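You operate a simulated robot arm through the tools that you are given. There is no shell and no other tool. Be economical: measure what you need, move in short steps, check, and stop when the job is done.

You are at the controls of a simulated robot arm. One attempt, no reset.

## Task
Hand-wash the dirty cloth with the soap bar.
Fine: rub the damp cloth on the soap, swill it clean in the water and leave it in the basin, open the waste and let the basin run empty, press the cloth out and lay it back.

It is judged by the outcome, as a careful person would: the job done as asked, and still so three seconds after it is handed in. It fails if anything else is knocked over, pushed out of place, dropped, spilled or broken. Flat cloth is picked up by pressing the open fingertips on it (5 to 10 N) and closing them slowly along it; thin cloth reads only 2 to 8 mm in the jaws.

## Robot
A 6-joint arm with a two-finger parallel gripper, fixed in place. Base frame: the origin is at the foot of the arm, x ahead of it, y to its left, z up. Readings come in mm, degrees, newtons and seconds.
With the tool pointing down near the work surface it reaches from about 140 to 740 mm from the base axis. Its first joint turns from -166.0 to 166.0 degrees. Payload 3.91 kg.
Tool frame: the origin (TCP) lies between the finger pads and is the grasp point; the fingertips stand 30 mm ahead of it; z points along the fingers, y is the line along which they close. Largest opening 110 mm; finger width 20, thickness 10; the body of the gripper, 48 by 112 mm, starts 55 mm behind the TCP.
Orientation is that of the tool frame in the base frame, as [roll, pitch, yaw] about the fixed x, y, z axes, in that order (R = Rz(yaw) Ry(pitch) Rx(roll)). With the fingers straight down and closing along the base's y, the tool's x points along the base's -x, its y along +y and its z along -z.

## Interface
- The arm moves only by the tool apply_moves. Its argument "commands" is one flat list of numbers, 7 for each row, row after row: the shift along the tool's x, y, z in units of 200 mm (1.0 is 200 mm), then the turn, a rotation vector about the tool's x, y, z in units of 180 degrees (1.0 is 180 degrees), then the gripper command, from -1 (shut) to 1 (fully open), values between in proportion. In form: [x, y, z, ax, ay, az, claw, x, y, z, ax, ay, az, claw, ...]. A call has 1 to 8 rows; each row is the pose to reach, as a shift and turn from the pose commanded when the call began, along the tool's axes at that moment. A call with a number of a shift or a turn outside -1 to 1 is refused whole. Rows are played at 5 a second. More than 50 mm and 8.6 degrees between two rows, or a gripper value outside its range, and nothing of the call is played. A pose out of reach is approached as far as the arm can. The call stops where the force on the tool passes 90 N (or 10 N more than at its start, if that is more) or the arm is blocked; 0.2 s more then pass. The fingers move at their own pace (about 45 mm/s each) and stop on an object; they squeeze with about 40 N. The grip force told is the motor's: it shows also when the fingers shut on nothing. Time passes only in rows, and 0.2 s behind the last, so rows that repeat a pose let the fingers close. The reply holds the time, the measured pose of the TCP, the force on the tool along the base axes, the opening and the grip force, in the units named above and with some noise, with the torque about the TCP (base axes, N m) and any sound that the robot's microphone picked up.
- Cameras (640 x 400 px; columns grow to the right, rows downward): "scene" is fixed at [400.4, 500.1, 1465.1]; the picture's right is [-1.00, 0.00, 0.00], its down [0.00, 0.65, -0.76] and it looks along [-0.00, -0.76, -0.65] (base axes); focal length 214 px, centre (320, 200). "wrist" rides on the gripper at [71, 21, -107] in the tool frame; the picture's right is [-0.29, 0.96, 0.00], its down [-0.76, -0.23, -0.61] and it looks along [-0.58, -0.18, 0.79] (tool axes); focal length 243 px, centre (320, 200). There is no depth. A picture from a camera that has moved, and an enlarged one, comes with that camera's place and axes in the base frame and with its lens.
- capture(camera): a new picture of that camera. It takes no simulated time.
- move_column(by): slides the trunk up (or, below 0, down) by that many mm; the arm rides with it, the base frame stays. It gives what a move gives, with no picture.
- enlarge(camera, box): a new picture of the part [left, top, right, bottom] of that camera's present view, enlarged. It takes no simulated time.
- sign_off(): hands the job in; it is judged then, once.

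Work in short steps. Places have to be worked out from the pictures, the camera data and where the tool is seen: move nearer, look again, correct. Check each grasp and each placing, and mend what went wrong. You have 120 turns and 84 pictures in all, those below and enlarged ones among them. Open the gripper and draw the arm clear of the work before you hand the job in, unless the task says otherwise; then end with one line.

The tools are called after "Request:" as name(argument=value, ...) on one line, values as JSON. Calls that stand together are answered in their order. apply_moves: Moves the arm, as the interface text tells. Its arguments: {"type":"object","properties":{"commands":{"type":"array","items":{"type":"number"}}},"required":["commands"]} The other tools are called the same way: move_column (by) slides the trunk up or down; capture (camera) takes a picture; enlarge (camera, box) takes an enlarged picture of a part of a camera's view; sign_off () hands the job in.

At the start:

```text
time_s: 0.0
eef_pos: [292.2, -147.4, 1324.3]
tool_rot: [180.0, -0.1, 180.0]
ft_force: [-0.5, 0.4, 0.5]
ft_torque: [0.01, 0.0, 0.0]
opening: 110.1
finger_force: 0.0
trunk travel left (down, up): [-525.0, 65.0]
```

scene: 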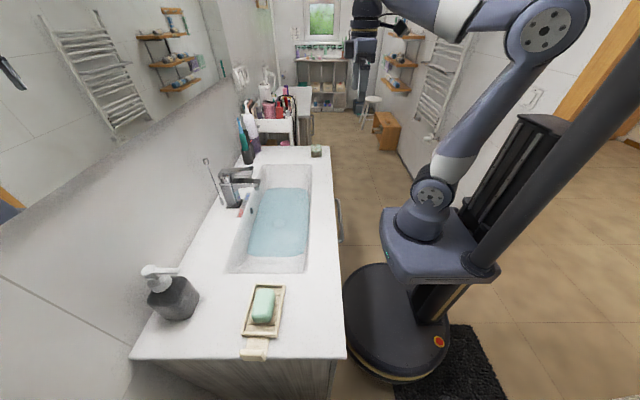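
wrist: 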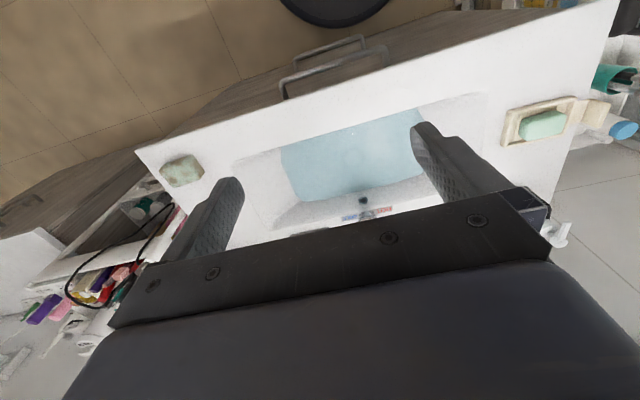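

The overview shows a counter with a basin of water, a soap bar on a dish, and a possible cloth at the far end of the counter. I'll enlarge those areas first.

Request:
enlarge(camera="scene", box=[190, 130, 350, 270])

Request:
enlarge(camera="scene", box=[130, 250, 360, 390])

Request:
enlarge(camera="wrist", box=[130, 60, 640, 260])

```text
2.86 times, centred on (270, 200) of scene
camera zoom: at [400.4, 500.1, 1465.1], right [-1.0, 0.0, 0.0], down [0.0, 0.65, -0.76], along [0.0, -0.76, -0.65], focal length 613 px, centre (463, 200)
```

zoom: 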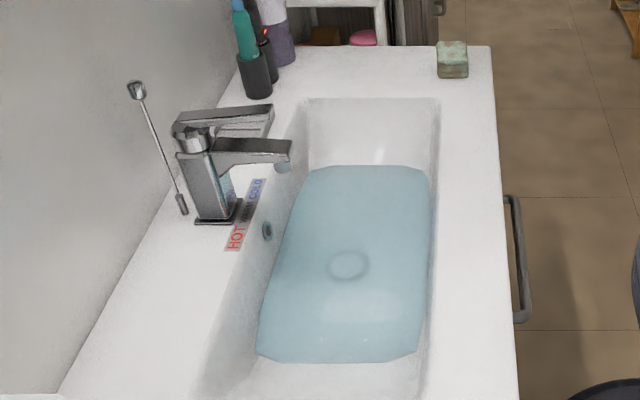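

```text
2.78 times, centred on (245, 320) of scene
camera zoom: at [400.4, 500.1, 1465.1], right [-1.0, 0.0, 0.0], down [0.0, 0.65, -0.76], along [0.0, -0.76, -0.65], focal length 597 px, centre (529, -134)
```

zoom: 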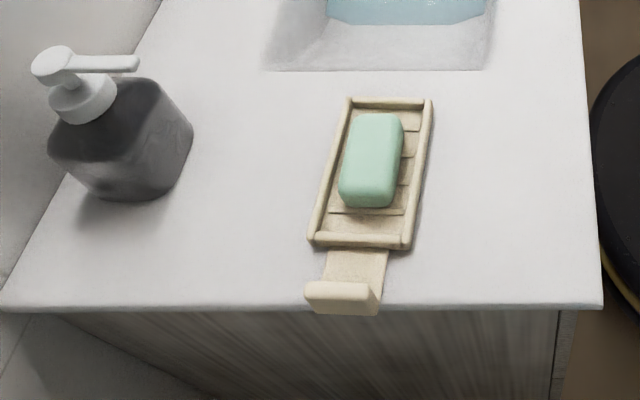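

```text
1.25 times, centred on (385, 160) of wrist
camera zoom: at [220.9, -125.6, 1431.1], right [0.29, 0.96, 0.0], down [0.76, -0.23, 0.61], along [0.58, -0.18, -0.79], focal length 304 px, centre (238, 250)
```

zoom: 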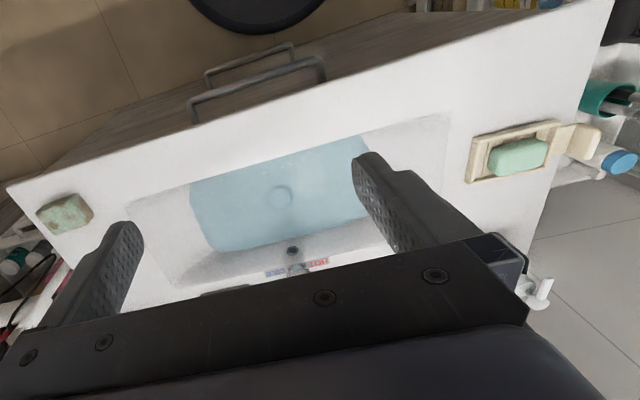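

The far green pad is likely the cloth, at roughly (420,-540,~880). I'll move toward it for a closer view.

Request:
apply_moves(commands=[-0.05, -0.2, 0.1, 0, 0, 0, 1, -0.1, -0.4, 0.2, 0, 0, 0, 1, -0.15, -0.6, 0.3, 0, 0, 0, 1, -0.2, -0.8, 0.4, 0, 0, 0, 1, -0.25, -1, 0.5, 0, 0, 0, 1, -0.25, -1, 0.7, 0, 0, 0, 1, -0.25, -1, 0.9, 0, 0, 0, 1])

Request:
capture(camera="wrist")

```text
time_s: 1.6
eef_pos: [341.3, -346.0, 1142.1]
tool_rot: [-180.0, 0.0, -179.9]
ft_force: [-0.5, -0.5, -0.4]
ft_torque: [-0.01, 0.01, -0.02]
opening: 110.3
finger_force: 0.1
trunk travel left (down, up): [-525.0, 65.0]
```

```text
78 pictures are left
camera wrist: at [269.3, -325.0, 1250.1], right [0.29, 0.96, 0.0], down [0.76, -0.23, 0.61], along [0.58, -0.18, -0.79], focal length 243 px, centre (320, 200)
```

wrist: 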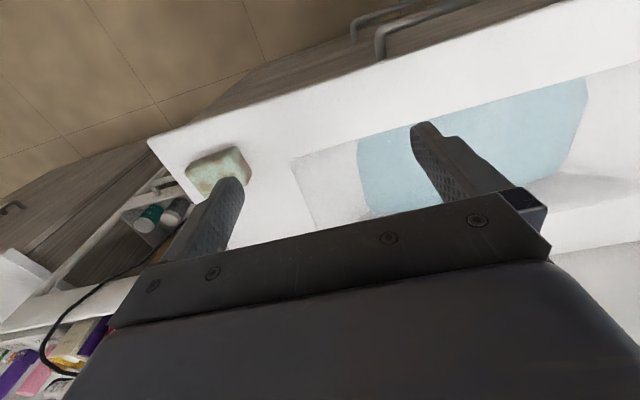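

Estimate for the cloth is about (405,-530,~900). I'll go closer, staying well above it.

Request:
apply_moves(commands=[-0.06, -0.2, 0.05, 0, 0, 0, 1, -0.12, -0.4, 0.1, 0, 0, 0, 1, -0.18, -0.6, 0.15, 0, 0, 0, 1, -0.24, -0.75, 0.25, 0, 0, 0, 1, -0.24, -0.75, 0.4, 0, 0, 0, 1])

Request:
capture(camera="wrist")

Request:
capture(camera="scene")

```text
time_s: 2.8
eef_pos: [388.4, -497.6, 1063.8]
tool_rot: [-180.0, 0.0, -179.9]
ft_force: [0.1, 1.3, -0.8]
ft_torque: [0.03, 0.01, -0.01]
opening: 109.7
finger_force: 0.1
trunk travel left (down, up): [-525.0, 65.0]
```

```text
77 pictures are left
camera wrist: at [317.2, -474.1, 1170.7], right [0.29, 0.96, 0.0], down [0.76, -0.23, 0.61], along [0.58, -0.17, -0.79], focal length 243 px, centre (320, 200)
```

wrist: 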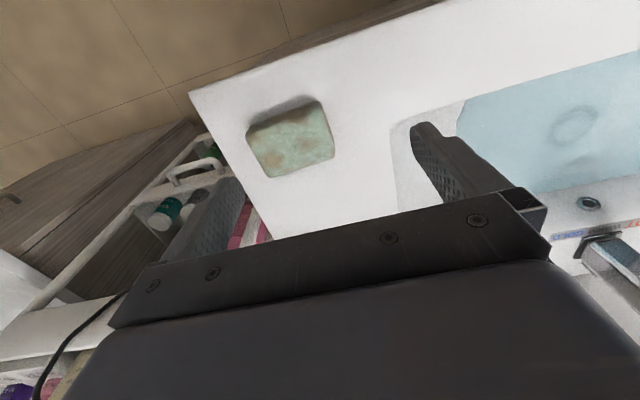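

```text
76 pictures are left
```

scene: 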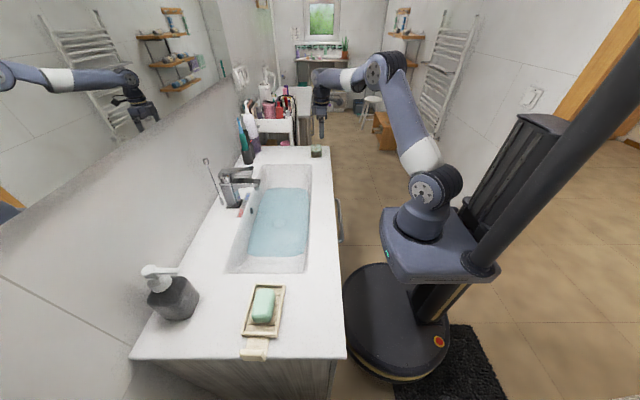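

Request:
enlarge(camera="wrist", box=[210, 70, 370, 200])

Request:
enlarge(camera="scene", box=[296, 130, 344, 160])

Request:
enlarge(camera="wrist", box=[440, 60, 640, 260])

```text
3.08 times, centred on (290, 135) of wrist
camera zoom: at [317.2, -474.1, 1170.7], right [0.29, 0.96, 0.0], down [0.76, -0.23, 0.61], along [0.58, -0.17, -0.79], focal length 746 px, centre (412, 400)
```

zoom: 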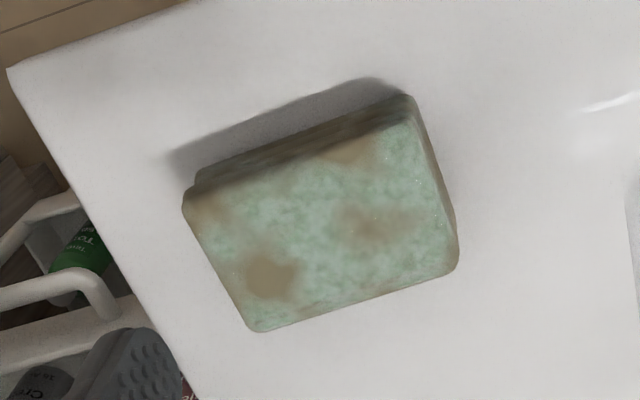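

```text
13.33 times, centred on (320, 145) of scene
camera zoom: at [400.4, 500.1, 1465.1], right [-1.0, 0.0, 0.0], down [0.0, 0.65, -0.76], along [0.0, -0.76, -0.65], focal length 2860 px, centre (320, 933)
```

zoom: 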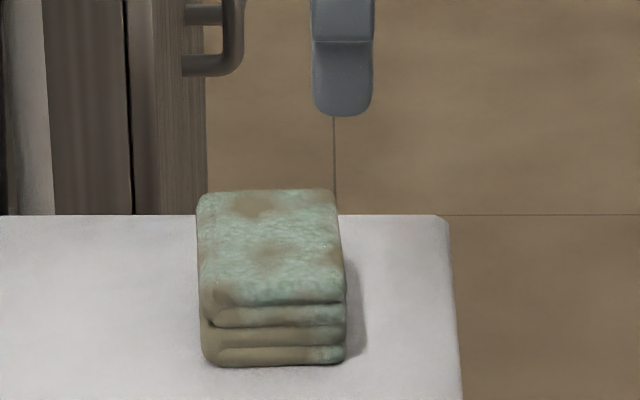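

```text
2.00 times, centred on (540, 160) of wrist
camera zoom: at [317.2, -474.1, 1170.7], right [0.29, 0.96, 0.0], down [0.76, -0.23, 0.61], along [0.58, -0.17, -0.79], focal length 485 px, centre (-120, 280)
```

zoom: 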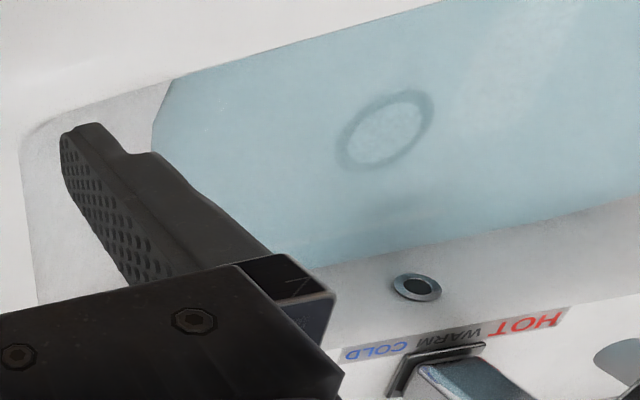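

The cloth is a folded block about 60 × 83 × 30 mm, centred near (416,-535), top near z 920. I'll move above it with the fingers straddling along y and check.

Request:
apply_moves(commands=[-0.07, -0.09, 0, 0, 0, 0, 1, -0.14, -0.19, 0.1, 0, 0, 0, 1, -0.14, -0.19, 0.3, 0, 0, 0, 1, -0.14, -0.19, 0.5, 0, 0, 0, 1])

Request:
capture(camera="wrist")

Request:
enlarge(camera="scene", box=[280, 110, 360, 160])

```text
time_s: 3.8
eef_pos: [416.7, -536.4, 964.1]
tool_rot: [-179.9, 0.0, 180.0]
ft_force: [0.3, -0.6, -0.4]
ft_torque: [0.0, 0.01, 0.0]
opening: 110.1
finger_force: 0.1
trunk travel left (down, up): [-525.0, 65.0]
```

```text
72 pictures are left
camera wrist: at [345.4, -513.4, 1071.1], right [0.29, 0.96, 0.0], down [0.76, -0.23, 0.61], along [0.58, -0.18, -0.79], focal length 243 px, centre (320, 200)
```

wrist: 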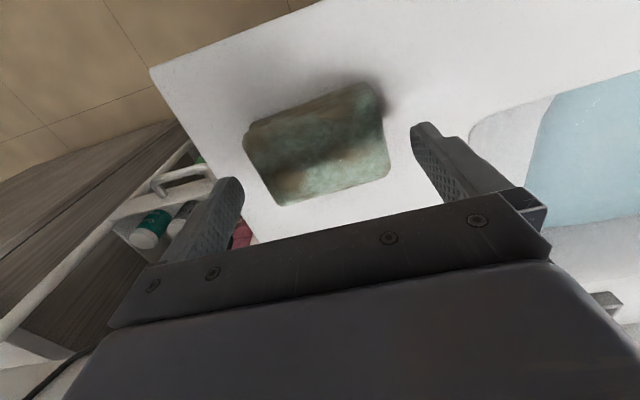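

```text
8.00 times, centred on (320, 135) of scene
camera zoom: at [400.4, 500.1, 1465.1], right [-1.0, 0.0, 0.0], down [0.0, 0.65, -0.76], along [0.0, -0.76, -0.65], focal length 1716 px, centre (320, 720)
```

zoom: 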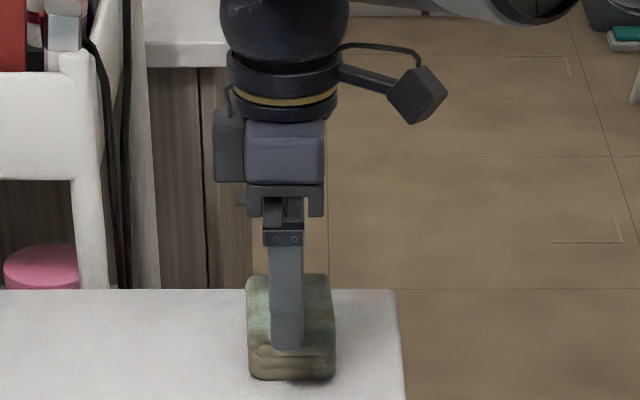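

Using the fingertip as a reference, the cloth top is near z 930 and the counter near 903, with the centre at (412,-533). I'll lower so the tips are at about 911.

Request:
apply_moves(commands=[0.02, 0.015, 0.04, 0, 0, 0, 1, 0.02, 0.015, 0.08, 0, 0, 0, 1, 0.02, 0.015, 0.115, 0, 0, 0, 1])

Request:
capture(camera="wrist")

Request:
enlarge(camera="scene", box=[296, 130, 344, 160])

```text
time_s: 4.6
eef_pos: [412.4, -532.2, 941.0]
tool_rot: [-180.0, 0.0, 179.9]
ft_force: [-0.2, -0.2, -0.1]
ft_torque: [0.01, -0.02, -0.01]
opening: 110.0
finger_force: 0.1
trunk travel left (down, up): [-525.0, 65.0]
```

```text
70 pictures are left
camera wrist: at [341.4, -510.3, 1048.1], right [0.29, 0.96, 0.0], down [0.76, -0.23, 0.61], along [0.58, -0.18, -0.79], focal length 243 px, centre (320, 200)
```

wrist: 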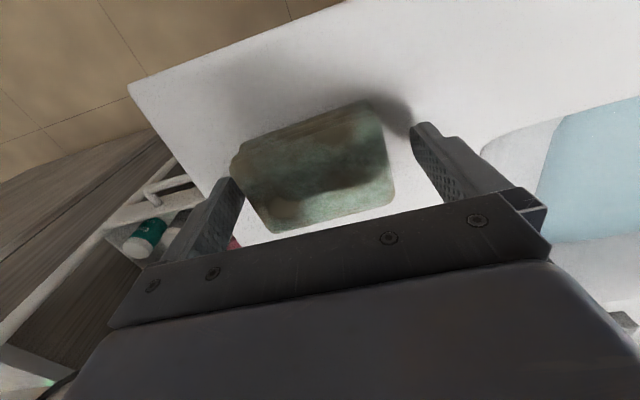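

```text
13.33 times, centred on (320, 145) of scene
camera zoom: at [400.4, 500.1, 1465.1], right [-1.0, 0.0, 0.0], down [0.0, 0.65, -0.76], along [0.0, -0.76, -0.65], focal length 2860 px, centre (320, 933)
```

zoom: 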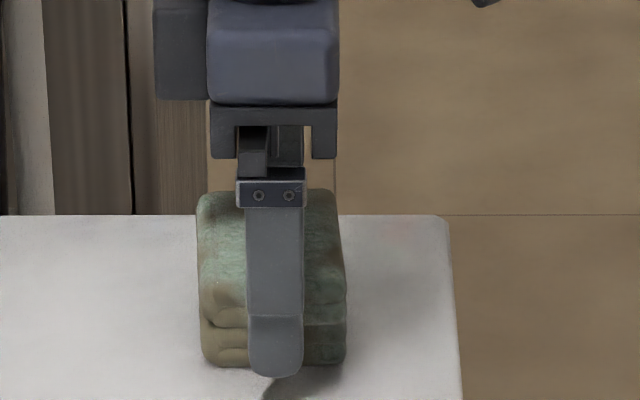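

The fingers straddle the cloth, with tips just above the counter. I'll close slowly on it.

Request:
apply_moves(commands=[0, 0, 0, 0, 0, 0, 0.8, 0, 0, 0, 0, 0, 0, 0.6, 0, 0, 0, 0, 0, 0, 0.4, 0, 0, 0, 0, 0, 0, 0.2, 0, 0, 0, 0, 0, 0, 0.0, 0, 0, 0, 0, 0, 0, -0.2, 0, 0, 0, 0, 0, 0, -0.4, 0, 0, 0, 0, 0, 0, -0.4])

Request:
capture(camera="wrist")

```text
time_s: 6.4
eef_pos: [412.8, -532.9, 941.3]
tool_rot: [-180.0, 0.0, 179.9]
ft_force: [-0.3, -0.1, 1.7]
ft_torque: [-0.03, 0.03, 0.02]
opening: 84.3
finger_force: 39.8
trunk travel left (down, up): [-525.0, 65.0]
```

```text
68 pictures are left
camera wrist: at [341.4, -510.2, 1048.2], right [0.29, 0.96, 0.0], down [0.76, -0.23, 0.61], along [0.58, -0.18, -0.79], focal length 243 px, centre (320, 200)
```

wrist: 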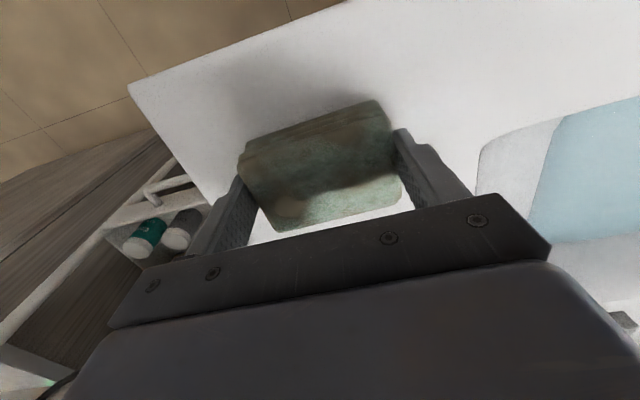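

The grip reads 84 mm at 40 N. I'll lift and check that it holds.

Request:
apply_moves(commands=[0, 0, -0.05, 0, 0, 0, -0.4, 0, 0, -0.2, 0, 0, 0, -0.4, 0, 0, -0.4, 0, 0, 0, -0.4, 0, 0, -0.55, 0, 0, 0, -0.4, 0, 0, -0.55, 0, 0, 0, -0.4])

Request:
enlarge(camera="scene", box=[280, 110, 360, 160])

```text
time_s: 7.6
eef_pos: [412.2, -531.6, 1051.3]
tool_rot: [179.8, 0.0, -180.0]
ft_force: [-0.2, 0.5, -1.0]
ft_torque: [0.01, -0.06, 0.01]
opening: 84.3
finger_force: 40.0
trunk travel left (down, up): [-525.0, 65.0]
```

```text
8.00 times, centred on (320, 135) of scene
camera zoom: at [400.4, 500.1, 1465.1], right [-1.0, 0.0, 0.0], down [0.0, 0.65, -0.76], along [0.0, -0.76, -0.65], focal length 1716 px, centre (320, 720)
```

zoom: 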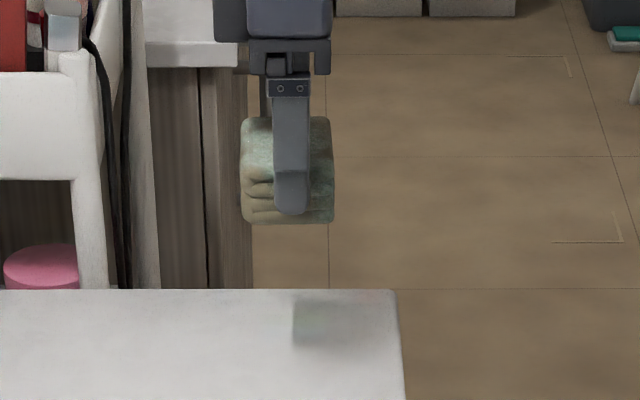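

The cloth is held firmly. I'll carry it toward the soap, staying high and clear of the tap.

Request:
apply_moves(commands=[0, 0.24, 0, 0, 0, 0, -0.4, 0, 0.48, 0, 0, 0, 0, -0.4, 0, 0.72, 0, 0, 0, 0, -0.4, 0, 0.96, 0, 0, 0, 0, -0.4])

Request:
apply_moves(commands=[0, 0.24, 0, 0, 0, 0, -0.4, 0, 0.48, 0, 0, 0, 0, -0.4, 0, 0.72, 0, 0, 0, 0, -0.4, 0, 0.96, 0, 0, 0, 0, -0.4])

Request:
apply_moves(commands=[0, 0.24, 0, 0, 0, 0, -0.4, 0, 0.48, 0, 0, 0, 0, -0.4, 0, 0.72, 0, 0, 0, 0, -0.4, 0, 0.96, 0, 0, 0, 0, -0.4])

Request:
capture(camera="wrist")

Request:
capture(camera="scene")

```text
time_s: 8.6
eef_pos: [412.7, -337.4, 1049.4]
tool_rot: [-179.9, 0.0, -180.0]
ft_force: [0.0, 1.2, -0.3]
ft_torque: [-0.03, 0.04, 0.0]
opening: 84.2
finger_force: 40.0
trunk travel left (down, up): [-525.0, 65.0]
```

```text
time_s: 9.6
eef_pos: [413.5, -147.4, 1051.4]
tool_rot: [180.0, 0.0, 180.0]
ft_force: [-0.8, -0.2, -0.2]
ft_torque: [0.04, 0.01, 0.02]
opening: 84.3
finger_force: 39.9
trunk travel left (down, up): [-525.0, 65.0]
```

```text
time_s: 10.6
eef_pos: [412.7, 45.7, 1049.2]
tool_rot: [-180.0, 0.1, 180.0]
ft_force: [0.6, 0.3, -1.6]
ft_torque: [0.0, 0.04, -0.01]
opening: 84.5
finger_force: 40.4
trunk travel left (down, up): [-525.0, 65.0]
```

```text
66 pictures are left
camera wrist: at [342.3, 67.9, 1157.4], right [0.29, 0.96, 0.0], down [0.76, -0.23, 0.61], along [0.58, -0.18, -0.79], focal length 243 px, centre (320, 200)
```

wrist: 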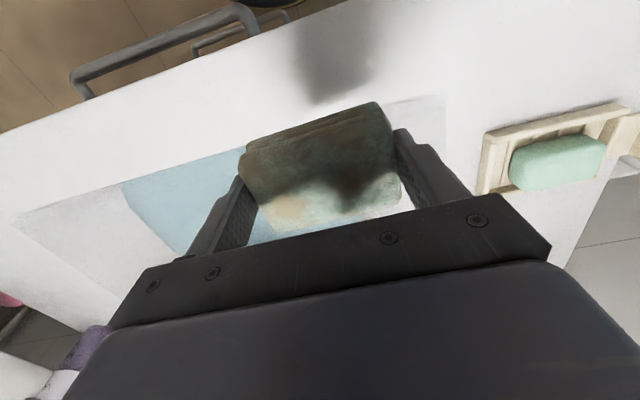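

```text
65 pictures are left
```

scene: 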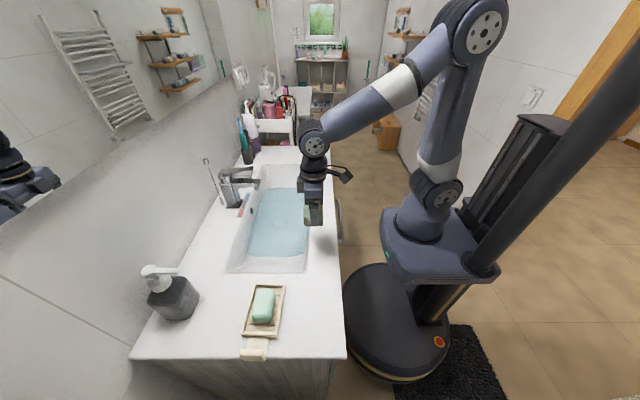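

Soap looks to be around (533,270), top ~z 928. Moving nearer for a better fix.

Request:
apply_moves(commands=[-0.1, 0.2, 0, 0, 0, 0, -0.4, -0.2, 0.4, 0, 0, 0, 0, -0.4, -0.3, 0.6, 0, 0, 0, 0, -0.4, -0.4, 0.7, 0, 0, 0, 0, -0.4])

Request:
capture(camera="wrist")

Request:
enlarge(camera="scene", box=[220, 250, 340, 370])

```text
time_s: 11.6
eef_pos: [493.3, 185.8, 1049.3]
tool_rot: [-180.0, 0.0, 180.0]
ft_force: [-0.1, 0.6, -0.2]
ft_torque: [-0.01, -0.02, 0.0]
opening: 83.9
finger_force: 39.9
trunk travel left (down, up): [-525.0, 65.0]
```

```text
64 pictures are left
camera wrist: at [421.7, 207.5, 1157.5], right [0.29, 0.96, 0.0], down [0.76, -0.23, 0.61], along [0.58, -0.18, -0.79], focal length 243 px, centre (320, 200)
```

wrist: 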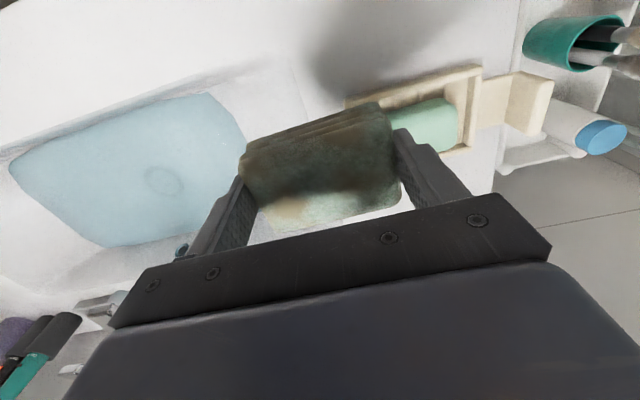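

```text
3.33 times, centred on (280, 310) of scene
camera zoom: at [400.4, 500.1, 1465.1], right [-1.0, 0.0, 0.0], down [0.0, 0.65, -0.76], along [0.0, -0.76, -0.65], focal length 715 px, centre (453, -167)
```

zoom: 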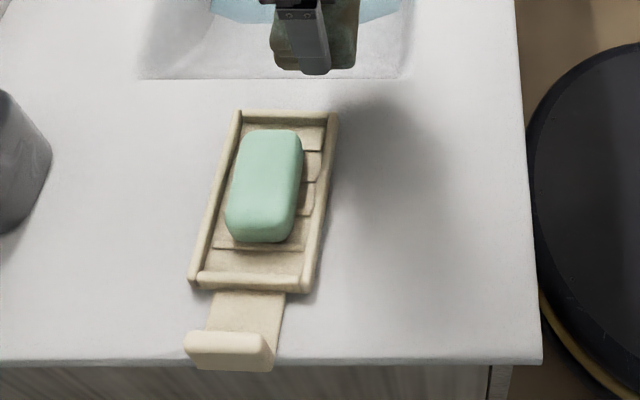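

Soap centre estimated at (538,265), about 71 mm long, top ~928. I'll move above it and come down to about 20 mm above the contact height.

Request:
apply_moves(commands=[-0.1, 0.15, 0, 0, 0, 0, -0.4, -0.22, 0.35, 0, 0, 0, 0, -0.4, -0.22, 0.4, 0.15, 0, 0, 0, -0.4, -0.22, 0.4, 0.3, 0, 0, 0, -0.4])

Request:
capture(camera="wrist")

Request:
enlarge(camera="scene", box=[220, 250, 340, 370])

```text
time_s: 12.6
eef_pos: [535.6, 263.8, 991.3]
tool_rot: [180.0, 0.0, 180.0]
ft_force: [0.1, -0.6, -0.5]
ft_torque: [0.02, 0.0, -0.02]
opening: 84.1
finger_force: 40.5
trunk travel left (down, up): [-525.0, 65.0]
```

```text
62 pictures are left
camera wrist: at [464.8, 285.7, 1098.1], right [0.29, 0.96, 0.0], down [0.76, -0.23, 0.61], along [0.58, -0.18, -0.79], focal length 243 px, centre (320, 200)
```

wrist: 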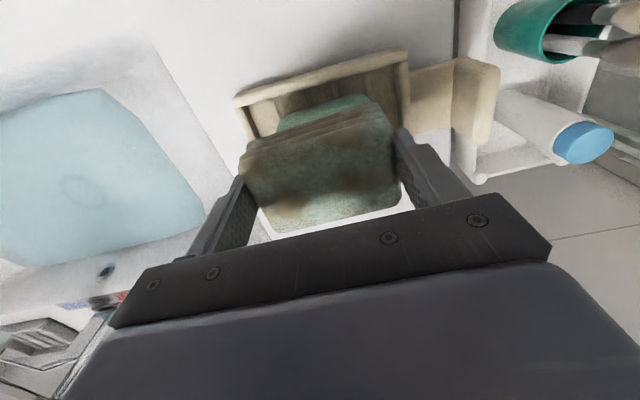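

```text
3.33 times, centred on (280, 310) of scene
camera zoom: at [400.4, 500.1, 1465.1], right [-1.0, 0.0, 0.0], down [0.0, 0.65, -0.76], along [0.0, -0.76, -0.65], focal length 715 px, centre (453, -167)
```

zoom: 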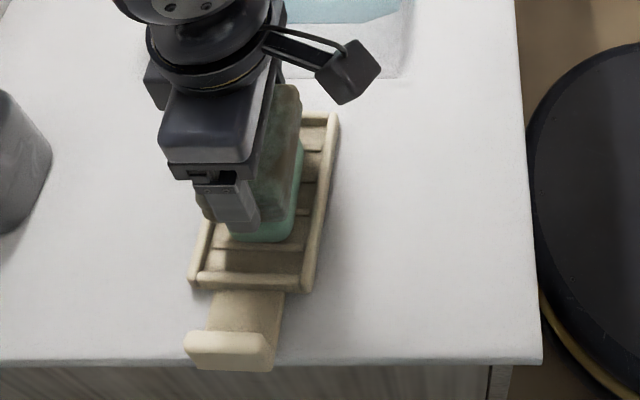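

Alignment looks good. Descending slowly toward contact.

Request:
apply_moves(commands=[0, 0, 0.03, 0, 0, 0, -0.4, 0, 0, 0.06, 0, 0, 0, -0.4, 0, 0, 0.08, 0, 0, 0, -0.4])

Request:
apply_moves(commands=[0, 0, 0.01, 0, 0, 0, -0.4, 0, 0, 0.02, 0, 0, 0, -0.4])

Request:
enlarge(camera="scene", box=[230, 270, 310, 350])

```text
time_s: 13.4
eef_pos: [535.6, 263.2, 985.2]
tool_rot: [179.4, 0.9, 180.0]
ft_force: [1.3, 0.6, 65.1]
ft_torque: [-0.81, 0.88, 0.06]
opening: 84.1
finger_force: 40.3
trunk travel left (down, up): [-525.0, 65.0]
```

```text
time_s: 14.0
eef_pos: [535.6, 263.7, 984.5]
tool_rot: [179.3, 1.3, -180.0]
ft_force: [-3.5, -3.1, 87.0]
ft_torque: [-1.6, 1.36, 0.04]
opening: 84.0
finger_force: 39.3
trunk travel left (down, up): [-525.0, 65.0]
```

```text
5.00 times, centred on (270, 310) of scene
camera zoom: at [400.4, 500.1, 1465.1], right [-1.0, 0.0, 0.0], down [0.0, 0.65, -0.76], along [0.0, -0.76, -0.65], focal length 1072 px, centre (570, -350)
```

zoom: 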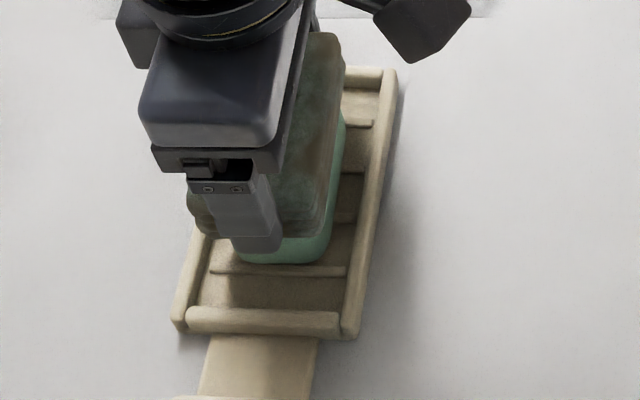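

Contact came earlier than expected, at TCP ≈ 986, so it's pressing too hard. Backing off to a light press.

Request:
apply_moves(commands=[0, 0, -0.03, 0, 0, 0, -0.4, 0, 0, -0.06, 0, 0, 0, -0.4])

```text
time_s: 14.6
eef_pos: [538.6, 264.2, 984.1]
tool_rot: [179.9, 0.2, -180.0]
ft_force: [1.4, 0.0, 32.4]
ft_torque: [1.33, -0.34, -0.04]
opening: 84.3
finger_force: 40.5
trunk travel left (down, up): [-525.0, 65.0]
```

Request:
apply_moves(commands=[0, 0, -0.01, 0, 0, 0, -0.4, 0, 0, -0.018, 0, 0, 0, -0.4])

Request:
enlarge(camera="scene", box=[230, 270, 310, 350])

```text
time_s: 15.2
eef_pos: [535.1, 263.1, 986.0]
tool_rot: [-179.9, -0.3, 180.0]
ft_force: [2.5, 1.7, 9.0]
ft_torque: [0.45, -0.3, -0.02]
opening: 84.3
finger_force: 40.0
trunk travel left (down, up): [-525.0, 65.0]
```

```text
5.00 times, centred on (270, 310) of scene
camera zoom: at [400.4, 500.1, 1465.1], right [-1.0, 0.0, 0.0], down [0.0, 0.65, -0.76], along [0.0, -0.76, -0.65], focal length 1072 px, centre (570, -350)
```

zoom: 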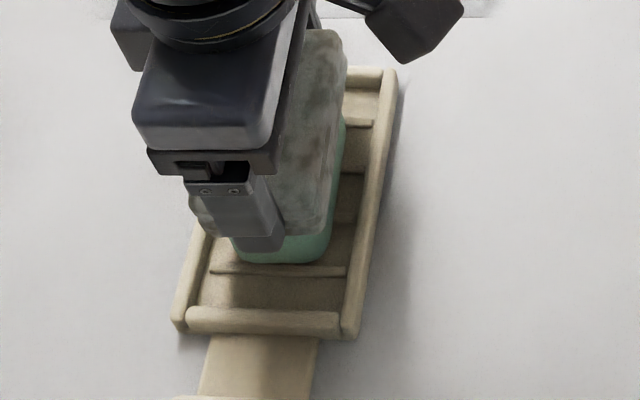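

The cloth is turning soapy. I'll make light strokes along y and x at about 9 N.

Request:
apply_moves(commands=[0, 0.05, 0, 0, 0, 0, -0.4, 0, 0, 0, 0, 0, 0, -0.4, 0, -0.05, 0, 0, 0, 0, -0.4, 0, 0, 0, 0, 0, 0, -0.4, 0, 0.05, 0, 0, 0, 0, -0.4, 0, 0, 0, 0, 0, 0, -0.4, 0, -0.05, 0, 0, 0, 0, -0.4, 0, 0, 0, 0, 0, 0, -0.4])

Request:
enlarge(camera="scene", box=[230, 270, 310, 350])

Request:
capture(camera="wrist")

```text
time_s: 17.0
eef_pos: [536.8, 264.1, 986.2]
tool_rot: [179.9, 0.0, -179.9]
ft_force: [-0.1, -0.6, -0.7]
ft_torque: [0.0, 0.01, 0.0]
opening: 84.0
finger_force: 40.3
trunk travel left (down, up): [-525.0, 65.0]
```

```text
5.00 times, centred on (270, 310) of scene
camera zoom: at [400.4, 500.1, 1465.1], right [-1.0, 0.0, 0.0], down [0.0, 0.65, -0.76], along [0.0, -0.76, -0.65], focal length 1072 px, centre (570, -350)
```

zoom: 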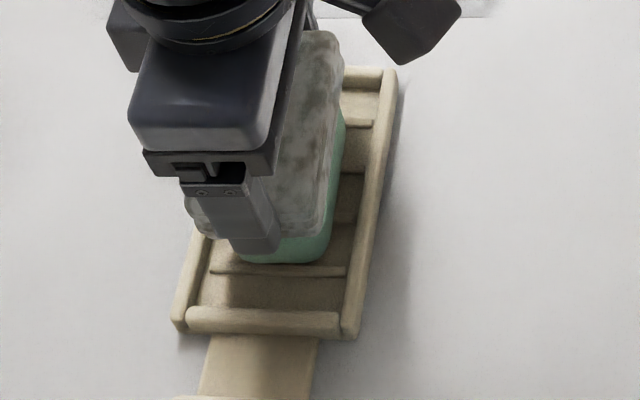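

```text
57 pictures are left
camera wrist: at [465.2, 286.2, 1093.9], right [0.29, 0.96, 0.0], down [0.76, -0.23, 0.61], along [0.58, -0.18, -0.79], focal length 243 px, centre (320, 200)
```

wrist: 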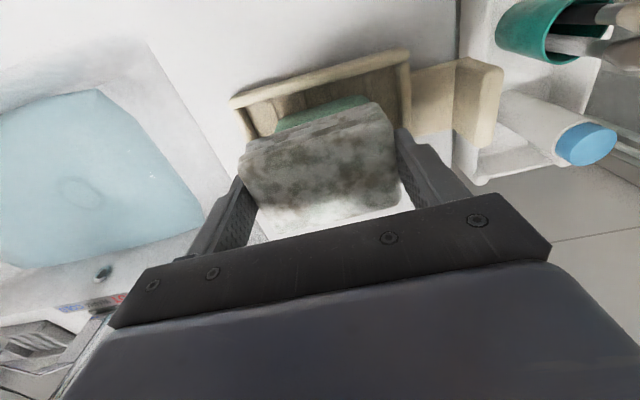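

It's getting soapier, but contact is now nearly lost. I'll press about 2 mm deeper and rub more.

Request:
apply_moves(commands=[0, 0, 0.012, 0, 0, 0, -0.4, 0, 0.05, 0.012, 0, 0, 0, -0.4, 0, 0, 0.012, 0, 0, 0, -0.4, 0, -0.05, 0.012, 0, 0, 0, -0.4, 0, 0, 0.012, 0, 0, 0, -0.4, 0, 0.05, 0.012, 0, 0, 0, -0.4, 0, -0.05, 0.012, 0, 0, 0, -0.4, 0, 0, 0.012, 0, 0, 0, -0.4])

Request:
apply_moves(commands=[0.04, 0, 0, 0, 0, 0, -0.4, 0, 0, 0, 0, 0, 0, -0.4, -0.04, 0, 0, 0, 0, 0, -0.4, 0, 0, 0, 0, 0, 0, -0.4, 0.04, 0, 0, 0, 0, 0, -0.4, 0, 0, 0, 0, 0, 0, -0.4, -0.04, 0, 0, 0, 0, 0, -0.4, 0, 0, 0, 0, 0, 0, -0.4])

Request:
enlarge(camera="scene", box=[230, 270, 310, 350])

Request:
enlarge(camera="wrist", box=[220, 40, 420, 250])

```text
time_s: 18.8
eef_pos: [534.7, 264.7, 985.2]
tool_rot: [179.9, 0.2, 180.0]
ft_force: [0.3, 0.4, 8.7]
ft_torque: [0.44, -0.1, 0.02]
opening: 84.3
finger_force: 39.7
trunk travel left (down, up): [-525.0, 65.0]
```

```text
time_s: 20.6
eef_pos: [535.9, 263.5, 986.1]
tool_rot: [179.9, 0.1, 180.0]
ft_force: [1.8, 0.4, 11.3]
ft_torque: [0.48, -0.13, -0.06]
opening: 84.1
finger_force: 40.0
trunk travel left (down, up): [-525.0, 65.0]
```

```text
5.00 times, centred on (270, 310) of scene
camera zoom: at [400.4, 500.1, 1465.1], right [-1.0, 0.0, 0.0], down [0.0, 0.65, -0.76], along [0.0, -0.76, -0.65], focal length 1072 px, centre (570, -350)
```

zoom: 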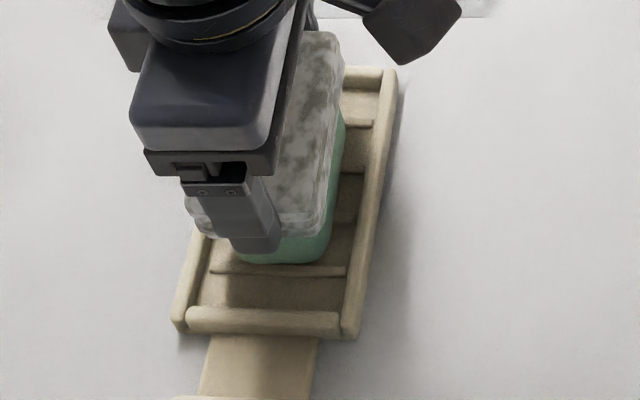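

```text
1.90 times, centred on (320, 145) of wrist
camera zoom: at [465.2, 285.5, 1092.5], right [0.29, 0.96, 0.0], down [0.76, -0.23, 0.61], along [0.58, -0.18, -0.79], focal length 462 px, centre (320, 305)
```

zoom: 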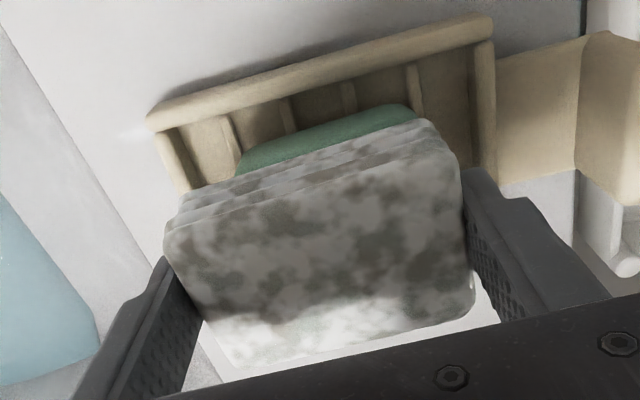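

Soaping continues and the soap hasn't moved. A few more strokes to lather it fully.

Request:
apply_moves(commands=[0, 0.06, 0, 0, 0, 0, -0.4, 0, -0.06, 0, 0, 0, 0, -0.4, 0, 0.06, 0, 0, 0, 0, -0.4, 0, -0.06, 0, 0, 0, 0, -0.4, 0, 0.06, 0, 0, 0, 0, -0.4, 0, -0.06, 0, 0, 0, 0, -0.4, 0, 0.06, 0, 0, 0, 0, -0.4, 0, 0, 0, 0, 0, 0, -0.4])

Request:
apply_moves(commands=[0.02, 0.06, 0, 0, 0, 0, -0.4, 0.02, -0.06, 0, 0, 0, 0, -0.4, -0.02, 0.06, 0, 0, 0, 0, -0.4, -0.02, -0.06, 0, 0, 0, 0, -0.4, 0, 0.06, 0, 0, 0, 0, -0.4, 0, -0.06, 0, 0, 0, 0, -0.4, 0, 0.06, 0, 0, 0, 0, -0.4, 0, 0, 0, 0, 0, 0, -0.4])

Request:
capture(camera="scene")

Request:
enlarge(camera="wrist", box=[220, 40, 420, 250])

```text
time_s: 22.4
eef_pos: [535.5, 264.0, 985.2]
tool_rot: [179.9, 0.2, 179.9]
ft_force: [-1.0, -0.1, 12.1]
ft_torque: [0.5, -0.03, -0.02]
opening: 84.1
finger_force: 40.4
trunk travel left (down, up): [-525.0, 65.0]
```

```text
time_s: 24.2
eef_pos: [535.7, 264.7, 985.7]
tool_rot: [179.9, 0.1, -180.0]
ft_force: [-0.4, 0.6, 15.8]
ft_torque: [0.68, -0.05, 0.03]
opening: 84.3
finger_force: 39.9
trunk travel left (down, up): [-525.0, 65.0]
```

```text
54 pictures are left
```

scene: 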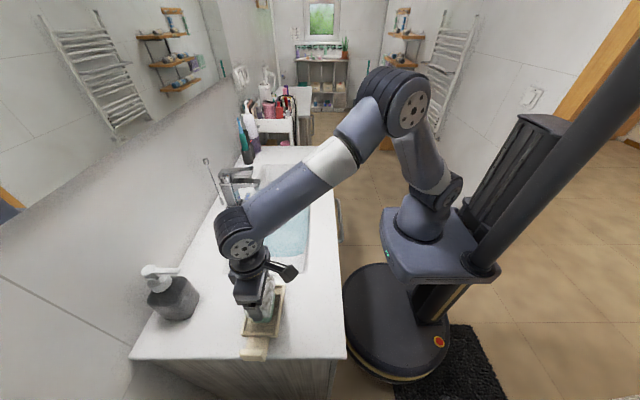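

```text
1.90 times, centred on (320, 145) of wrist
camera zoom: at [464.1, 286.2, 1092.4], right [0.29, 0.96, 0.0], down [0.76, -0.23, 0.61], along [0.58, -0.17, -0.79], focal length 462 px, centre (320, 305)
```

zoom: 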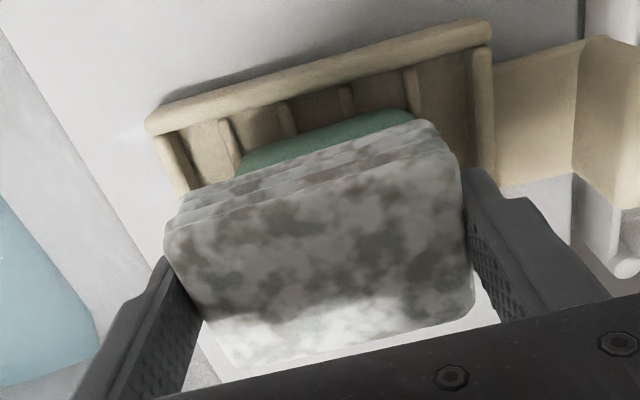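

Lather is saturated. I'll lift and carry the cloth over the near half of the basin, away from the plug and tap.

Request:
apply_moves(commands=[0, 0, -0.1, 0, 0, 0, -0.4, 0, 0, -0.3, 0, 0, 0, -0.4, 0, -0.2, -0.4, 0, 0, 0, -0.4, 0, -0.4, -0.4, 0, 0, 0, -0.4, 0, -0.6, -0.4, 0, 0, 0, -0.4, 0, -0.8, -0.4, 0, 0, 0, -0.4, 0, -1, -0.4, 0, 0, 0, -0.4])

Request:
enlarge(camera="scene", box=[190, 130, 350, 370])

Request:
capture(camera="wrist")

```text
time_s: 25.8
eef_pos: [535.3, 64.9, 1064.3]
tool_rot: [-179.9, 0.0, -179.9]
ft_force: [0.3, 0.0, -0.3]
ft_torque: [-0.02, -0.04, -0.01]
opening: 83.9
finger_force: 39.8
trunk travel left (down, up): [-525.0, 65.0]
```

```text
1.67 times, centred on (270, 250) of scene
camera zoom: at [400.4, 500.1, 1465.1], right [-1.0, 0.0, 0.0], down [0.0, 0.65, -0.76], along [0.0, -0.76, -0.65], focal length 358 px, centre (403, 117)
```

zoom: 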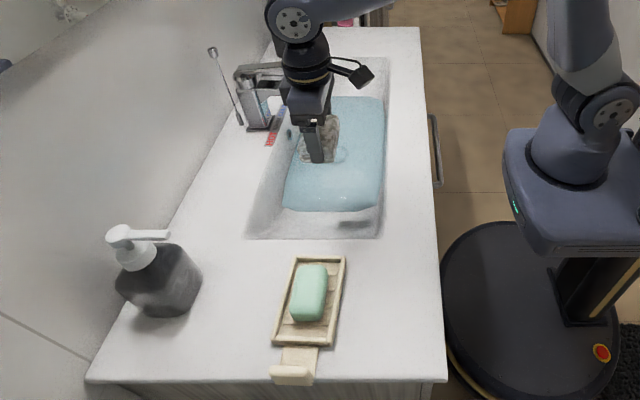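

```text
51 pictures are left
camera wrist: at [464.1, 85.7, 1171.7], right [0.29, 0.96, 0.0], down [0.76, -0.23, 0.61], along [0.58, -0.18, -0.79], focal length 243 px, centre (320, 200)
```

wrist: 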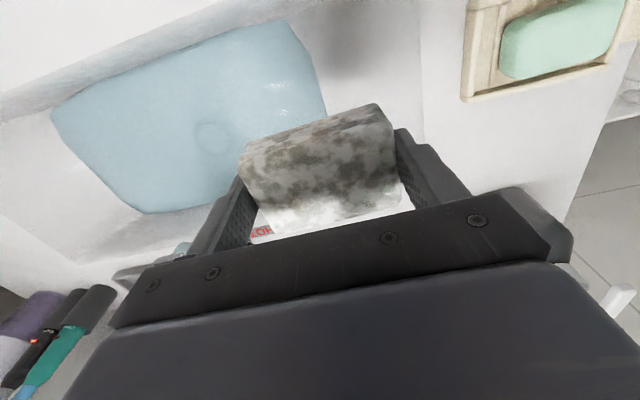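

The water surface is near z 850 and the plug is at about (566,-126). I'll move to (548,-10), then lower into the water with force checks.

Request:
apply_moves(commands=[-0.03, -0.2, 0, 0, 0, 0, -0.4, -0.065, -0.375, 0, 0, 0, 0, -0.4, -0.065, -0.375, 0.2, 0, 0, 0, -0.4, -0.065, -0.375, 0.4, 0, 0, 0, -0.4, -0.065, -0.375, 0.6, 0, 0, 0, -0.4, -0.065, -0.375, 0.75, 0, 0, 0, -0.4])

Request:
enlarge(camera="scene", box=[190, 130, 350, 270])

Request:
capture(camera="wrist")

```text
time_s: 27.2
eef_pos: [547.8, -11.2, 913.3]
tool_rot: [-180.0, 0.0, -180.0]
ft_force: [0.9, 0.1, -0.2]
ft_torque: [0.0, 0.01, -0.03]
opening: 84.2
finger_force: 40.0
trunk travel left (down, up): [-525.0, 65.0]
```

```text
2.86 times, centred on (270, 200) of scene
camera zoom: at [400.4, 500.1, 1465.1], right [-1.0, 0.0, 0.0], down [0.0, 0.65, -0.76], along [0.0, -0.76, -0.65], focal length 613 px, centre (463, 200)
```

zoom: 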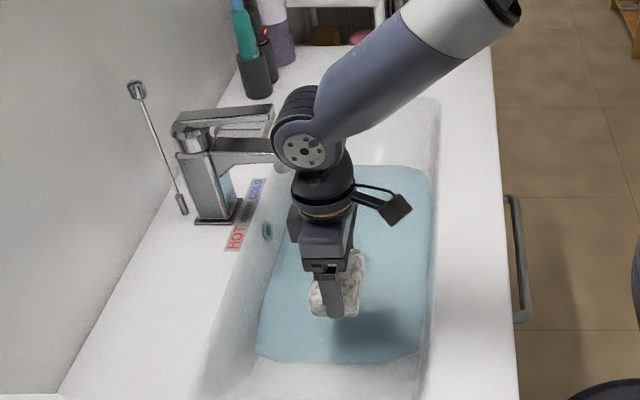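

```text
49 pictures are left
camera wrist: at [477.3, 10.8, 1020.6], right [0.29, 0.96, 0.0], down [0.76, -0.23, 0.61], along [0.58, -0.18, -0.79], focal length 243 px, centre (320, 200)
```

wrist: 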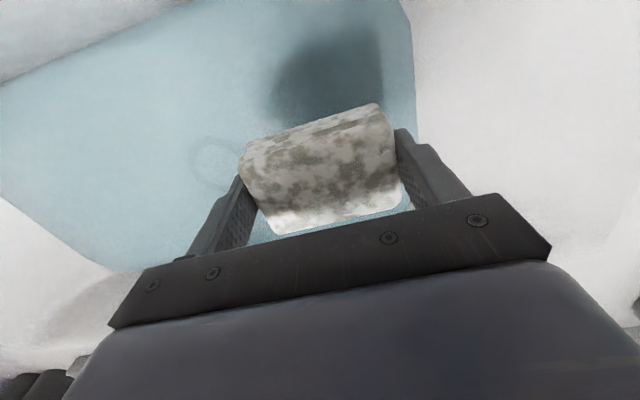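

Clear of tap and walls. Lowering into the water stepwise.

Request:
apply_moves(commands=[0, 0, 0.08, 0, 0, 0, -0.4, 0, 0, 0.16, 0, 0, 0, -0.4, 0, 0, 0.22, 0, 0, 0, -0.4])

Request:
enlarge(camera="scene", box=[190, 130, 350, 270])

```text
time_s: 28.0
eef_pos: [549.4, -10.8, 870.1]
tool_rot: [180.0, 0.0, 179.9]
ft_force: [-0.2, 0.2, -0.8]
ft_torque: [-0.02, 0.0, 0.03]
opening: 83.9
finger_force: 40.4
trunk travel left (down, up): [-525.0, 65.0]
```

```text
2.86 times, centred on (270, 200) of scene
camera zoom: at [400.4, 500.1, 1465.1], right [-1.0, 0.0, 0.0], down [0.0, 0.65, -0.76], along [0.0, -0.76, -0.65], focal length 613 px, centre (463, 200)
```

zoom: 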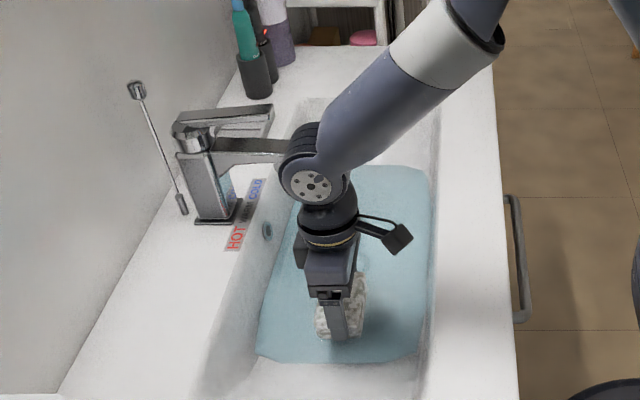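

Request:
apply_moves(commands=[0, 0, 0.03, 0, 0, 0, -0.4, 0, 0, 0.06, 0, 0, 0, -0.4, 0, 0, 0.075, 0, 0, 0, -0.4])

Request:
enlarge(camera="wrist", box=[180, 40, 460, 250])

```text
time_s: 28.8
eef_pos: [548.1, -11.6, 856.2]
tool_rot: [179.9, -0.1, 180.0]
ft_force: [-0.1, 0.0, 0.0]
ft_torque: [0.0, -0.03, -0.01]
opening: 84.4
finger_force: 39.5
trunk travel left (down, up): [-525.0, 65.0]
```

```text
1.90 times, centred on (320, 145) of wrist
camera zoom: at [477.9, 11.1, 962.8], right [0.29, 0.96, 0.0], down [0.76, -0.23, 0.61], along [0.58, -0.18, -0.79], focal length 462 px, centre (320, 305)
```

zoom: 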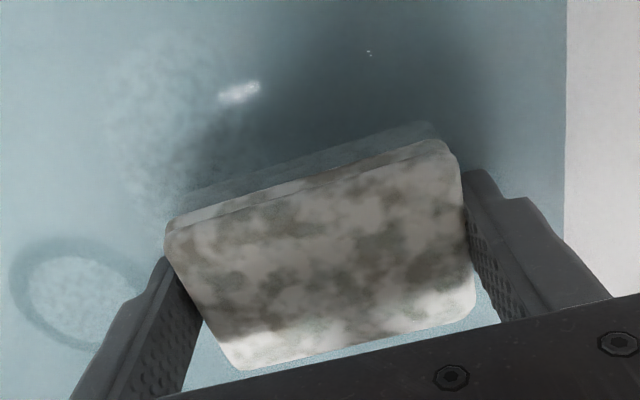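

The lower half is submerged and suds are appearing. Lowering a further 16 mm.

Request:
apply_moves(commands=[0, 0, 0.02, 0, 0, 0, -0.4, 0, 0, 0.04, 0, 0, 0, -0.4, 0, 0, 0.06, 0, 0, 0, -0.4, 0, 0, 0.08, 0, 0, 0, -0.4])

Request:
enlarge(camera="wrist", box=[180, 40, 460, 250])

```text
time_s: 29.8
eef_pos: [549.6, -10.7, 840.2]
tool_rot: [-180.0, 0.0, 179.9]
ft_force: [-1.1, 0.0, -0.7]
ft_torque: [-0.02, 0.02, 0.02]
opening: 84.4
finger_force: 39.7
trunk travel left (down, up): [-525.0, 65.0]
```

```text
1.90 times, centred on (320, 145) of wrist
camera zoom: at [478.6, 10.9, 946.8], right [0.29, 0.96, 0.0], down [0.76, -0.23, 0.61], along [0.58, -0.18, -0.79], focal length 462 px, centre (320, 305)
```

zoom: 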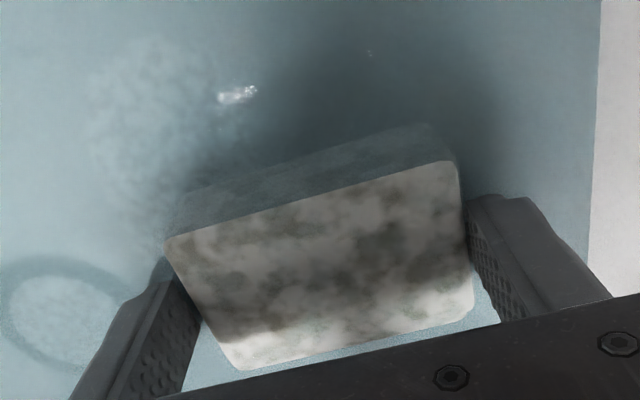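

Request:
apply_moves(commands=[0, 0, 0.02, 0, 0, 0, -0.4, 0, 0, 0.04, 0, 0, 0, -0.4, 0, 0, 0.055, 0, 0, 0, -0.4])

Request:
enlarge(camera="wrist", box=[180, 40, 460, 250])

```text
time_s: 30.6
eef_pos: [549.7, -12.0, 836.5]
tool_rot: [179.8, 0.7, -179.9]
ft_force: [-4.5, -0.3, 64.1]
ft_torque: [2.71, 1.03, 0.31]
opening: 84.2
finger_force: 40.2
trunk travel left (down, up): [-525.0, 65.0]
```

```text
1.90 times, centred on (320, 145) of wrist
camera zoom: at [476.8, 10.4, 942.1], right [0.29, 0.96, 0.01], down [0.75, -0.23, 0.62], along [0.59, -0.17, -0.79], focal length 462 px, centre (320, 305)
```

zoom: 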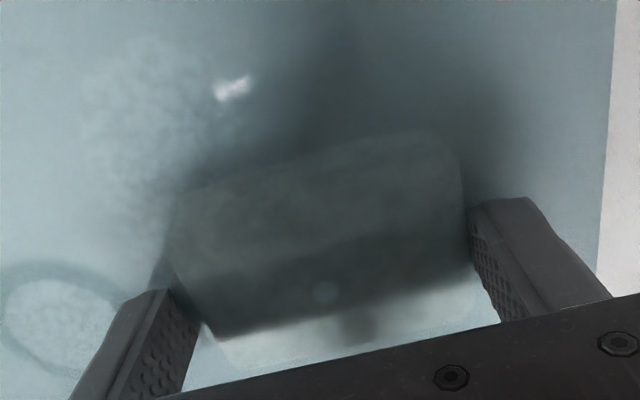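

Bottomed out at about TCP 837 and the cloth is now submerged. Backing off about 9 mm and swilling gently side to side.

Request:
apply_moves(commands=[0, 0, -0.045, 0, 0, 0, -0.4, 0.06, 0, -0.045, 0, 0, 0, -0.4, 0.12, 0, -0.045, 0, 0, 0, -0.4, 0.06, 0, -0.045, 0, 0, 0, -0.4, 0, 0, -0.045, 0, 0, 0, -0.4])

Request:
capture(camera="wrist")

```text
time_s: 31.8
eef_pos: [548.6, -10.0, 835.9]
tool_rot: [179.9, -0.1, -179.9]
ft_force: [-2.1, -0.3, 1.5]
ft_torque: [0.13, -0.07, 0.04]
opening: 84.1
finger_force: 39.7
trunk travel left (down, up): [-525.0, 65.0]
```

```text
44 pictures are left
camera wrist: at [478.0, 11.2, 944.1], right [0.29, 0.96, 0.0], down [0.76, -0.23, 0.61], along [0.58, -0.18, -0.8], focal length 243 px, centre (320, 200)
```

wrist: 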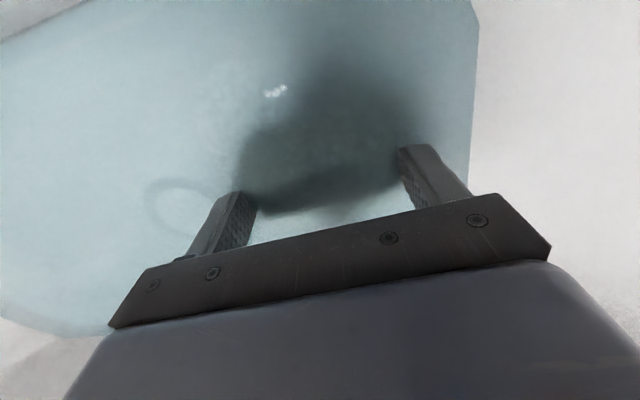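

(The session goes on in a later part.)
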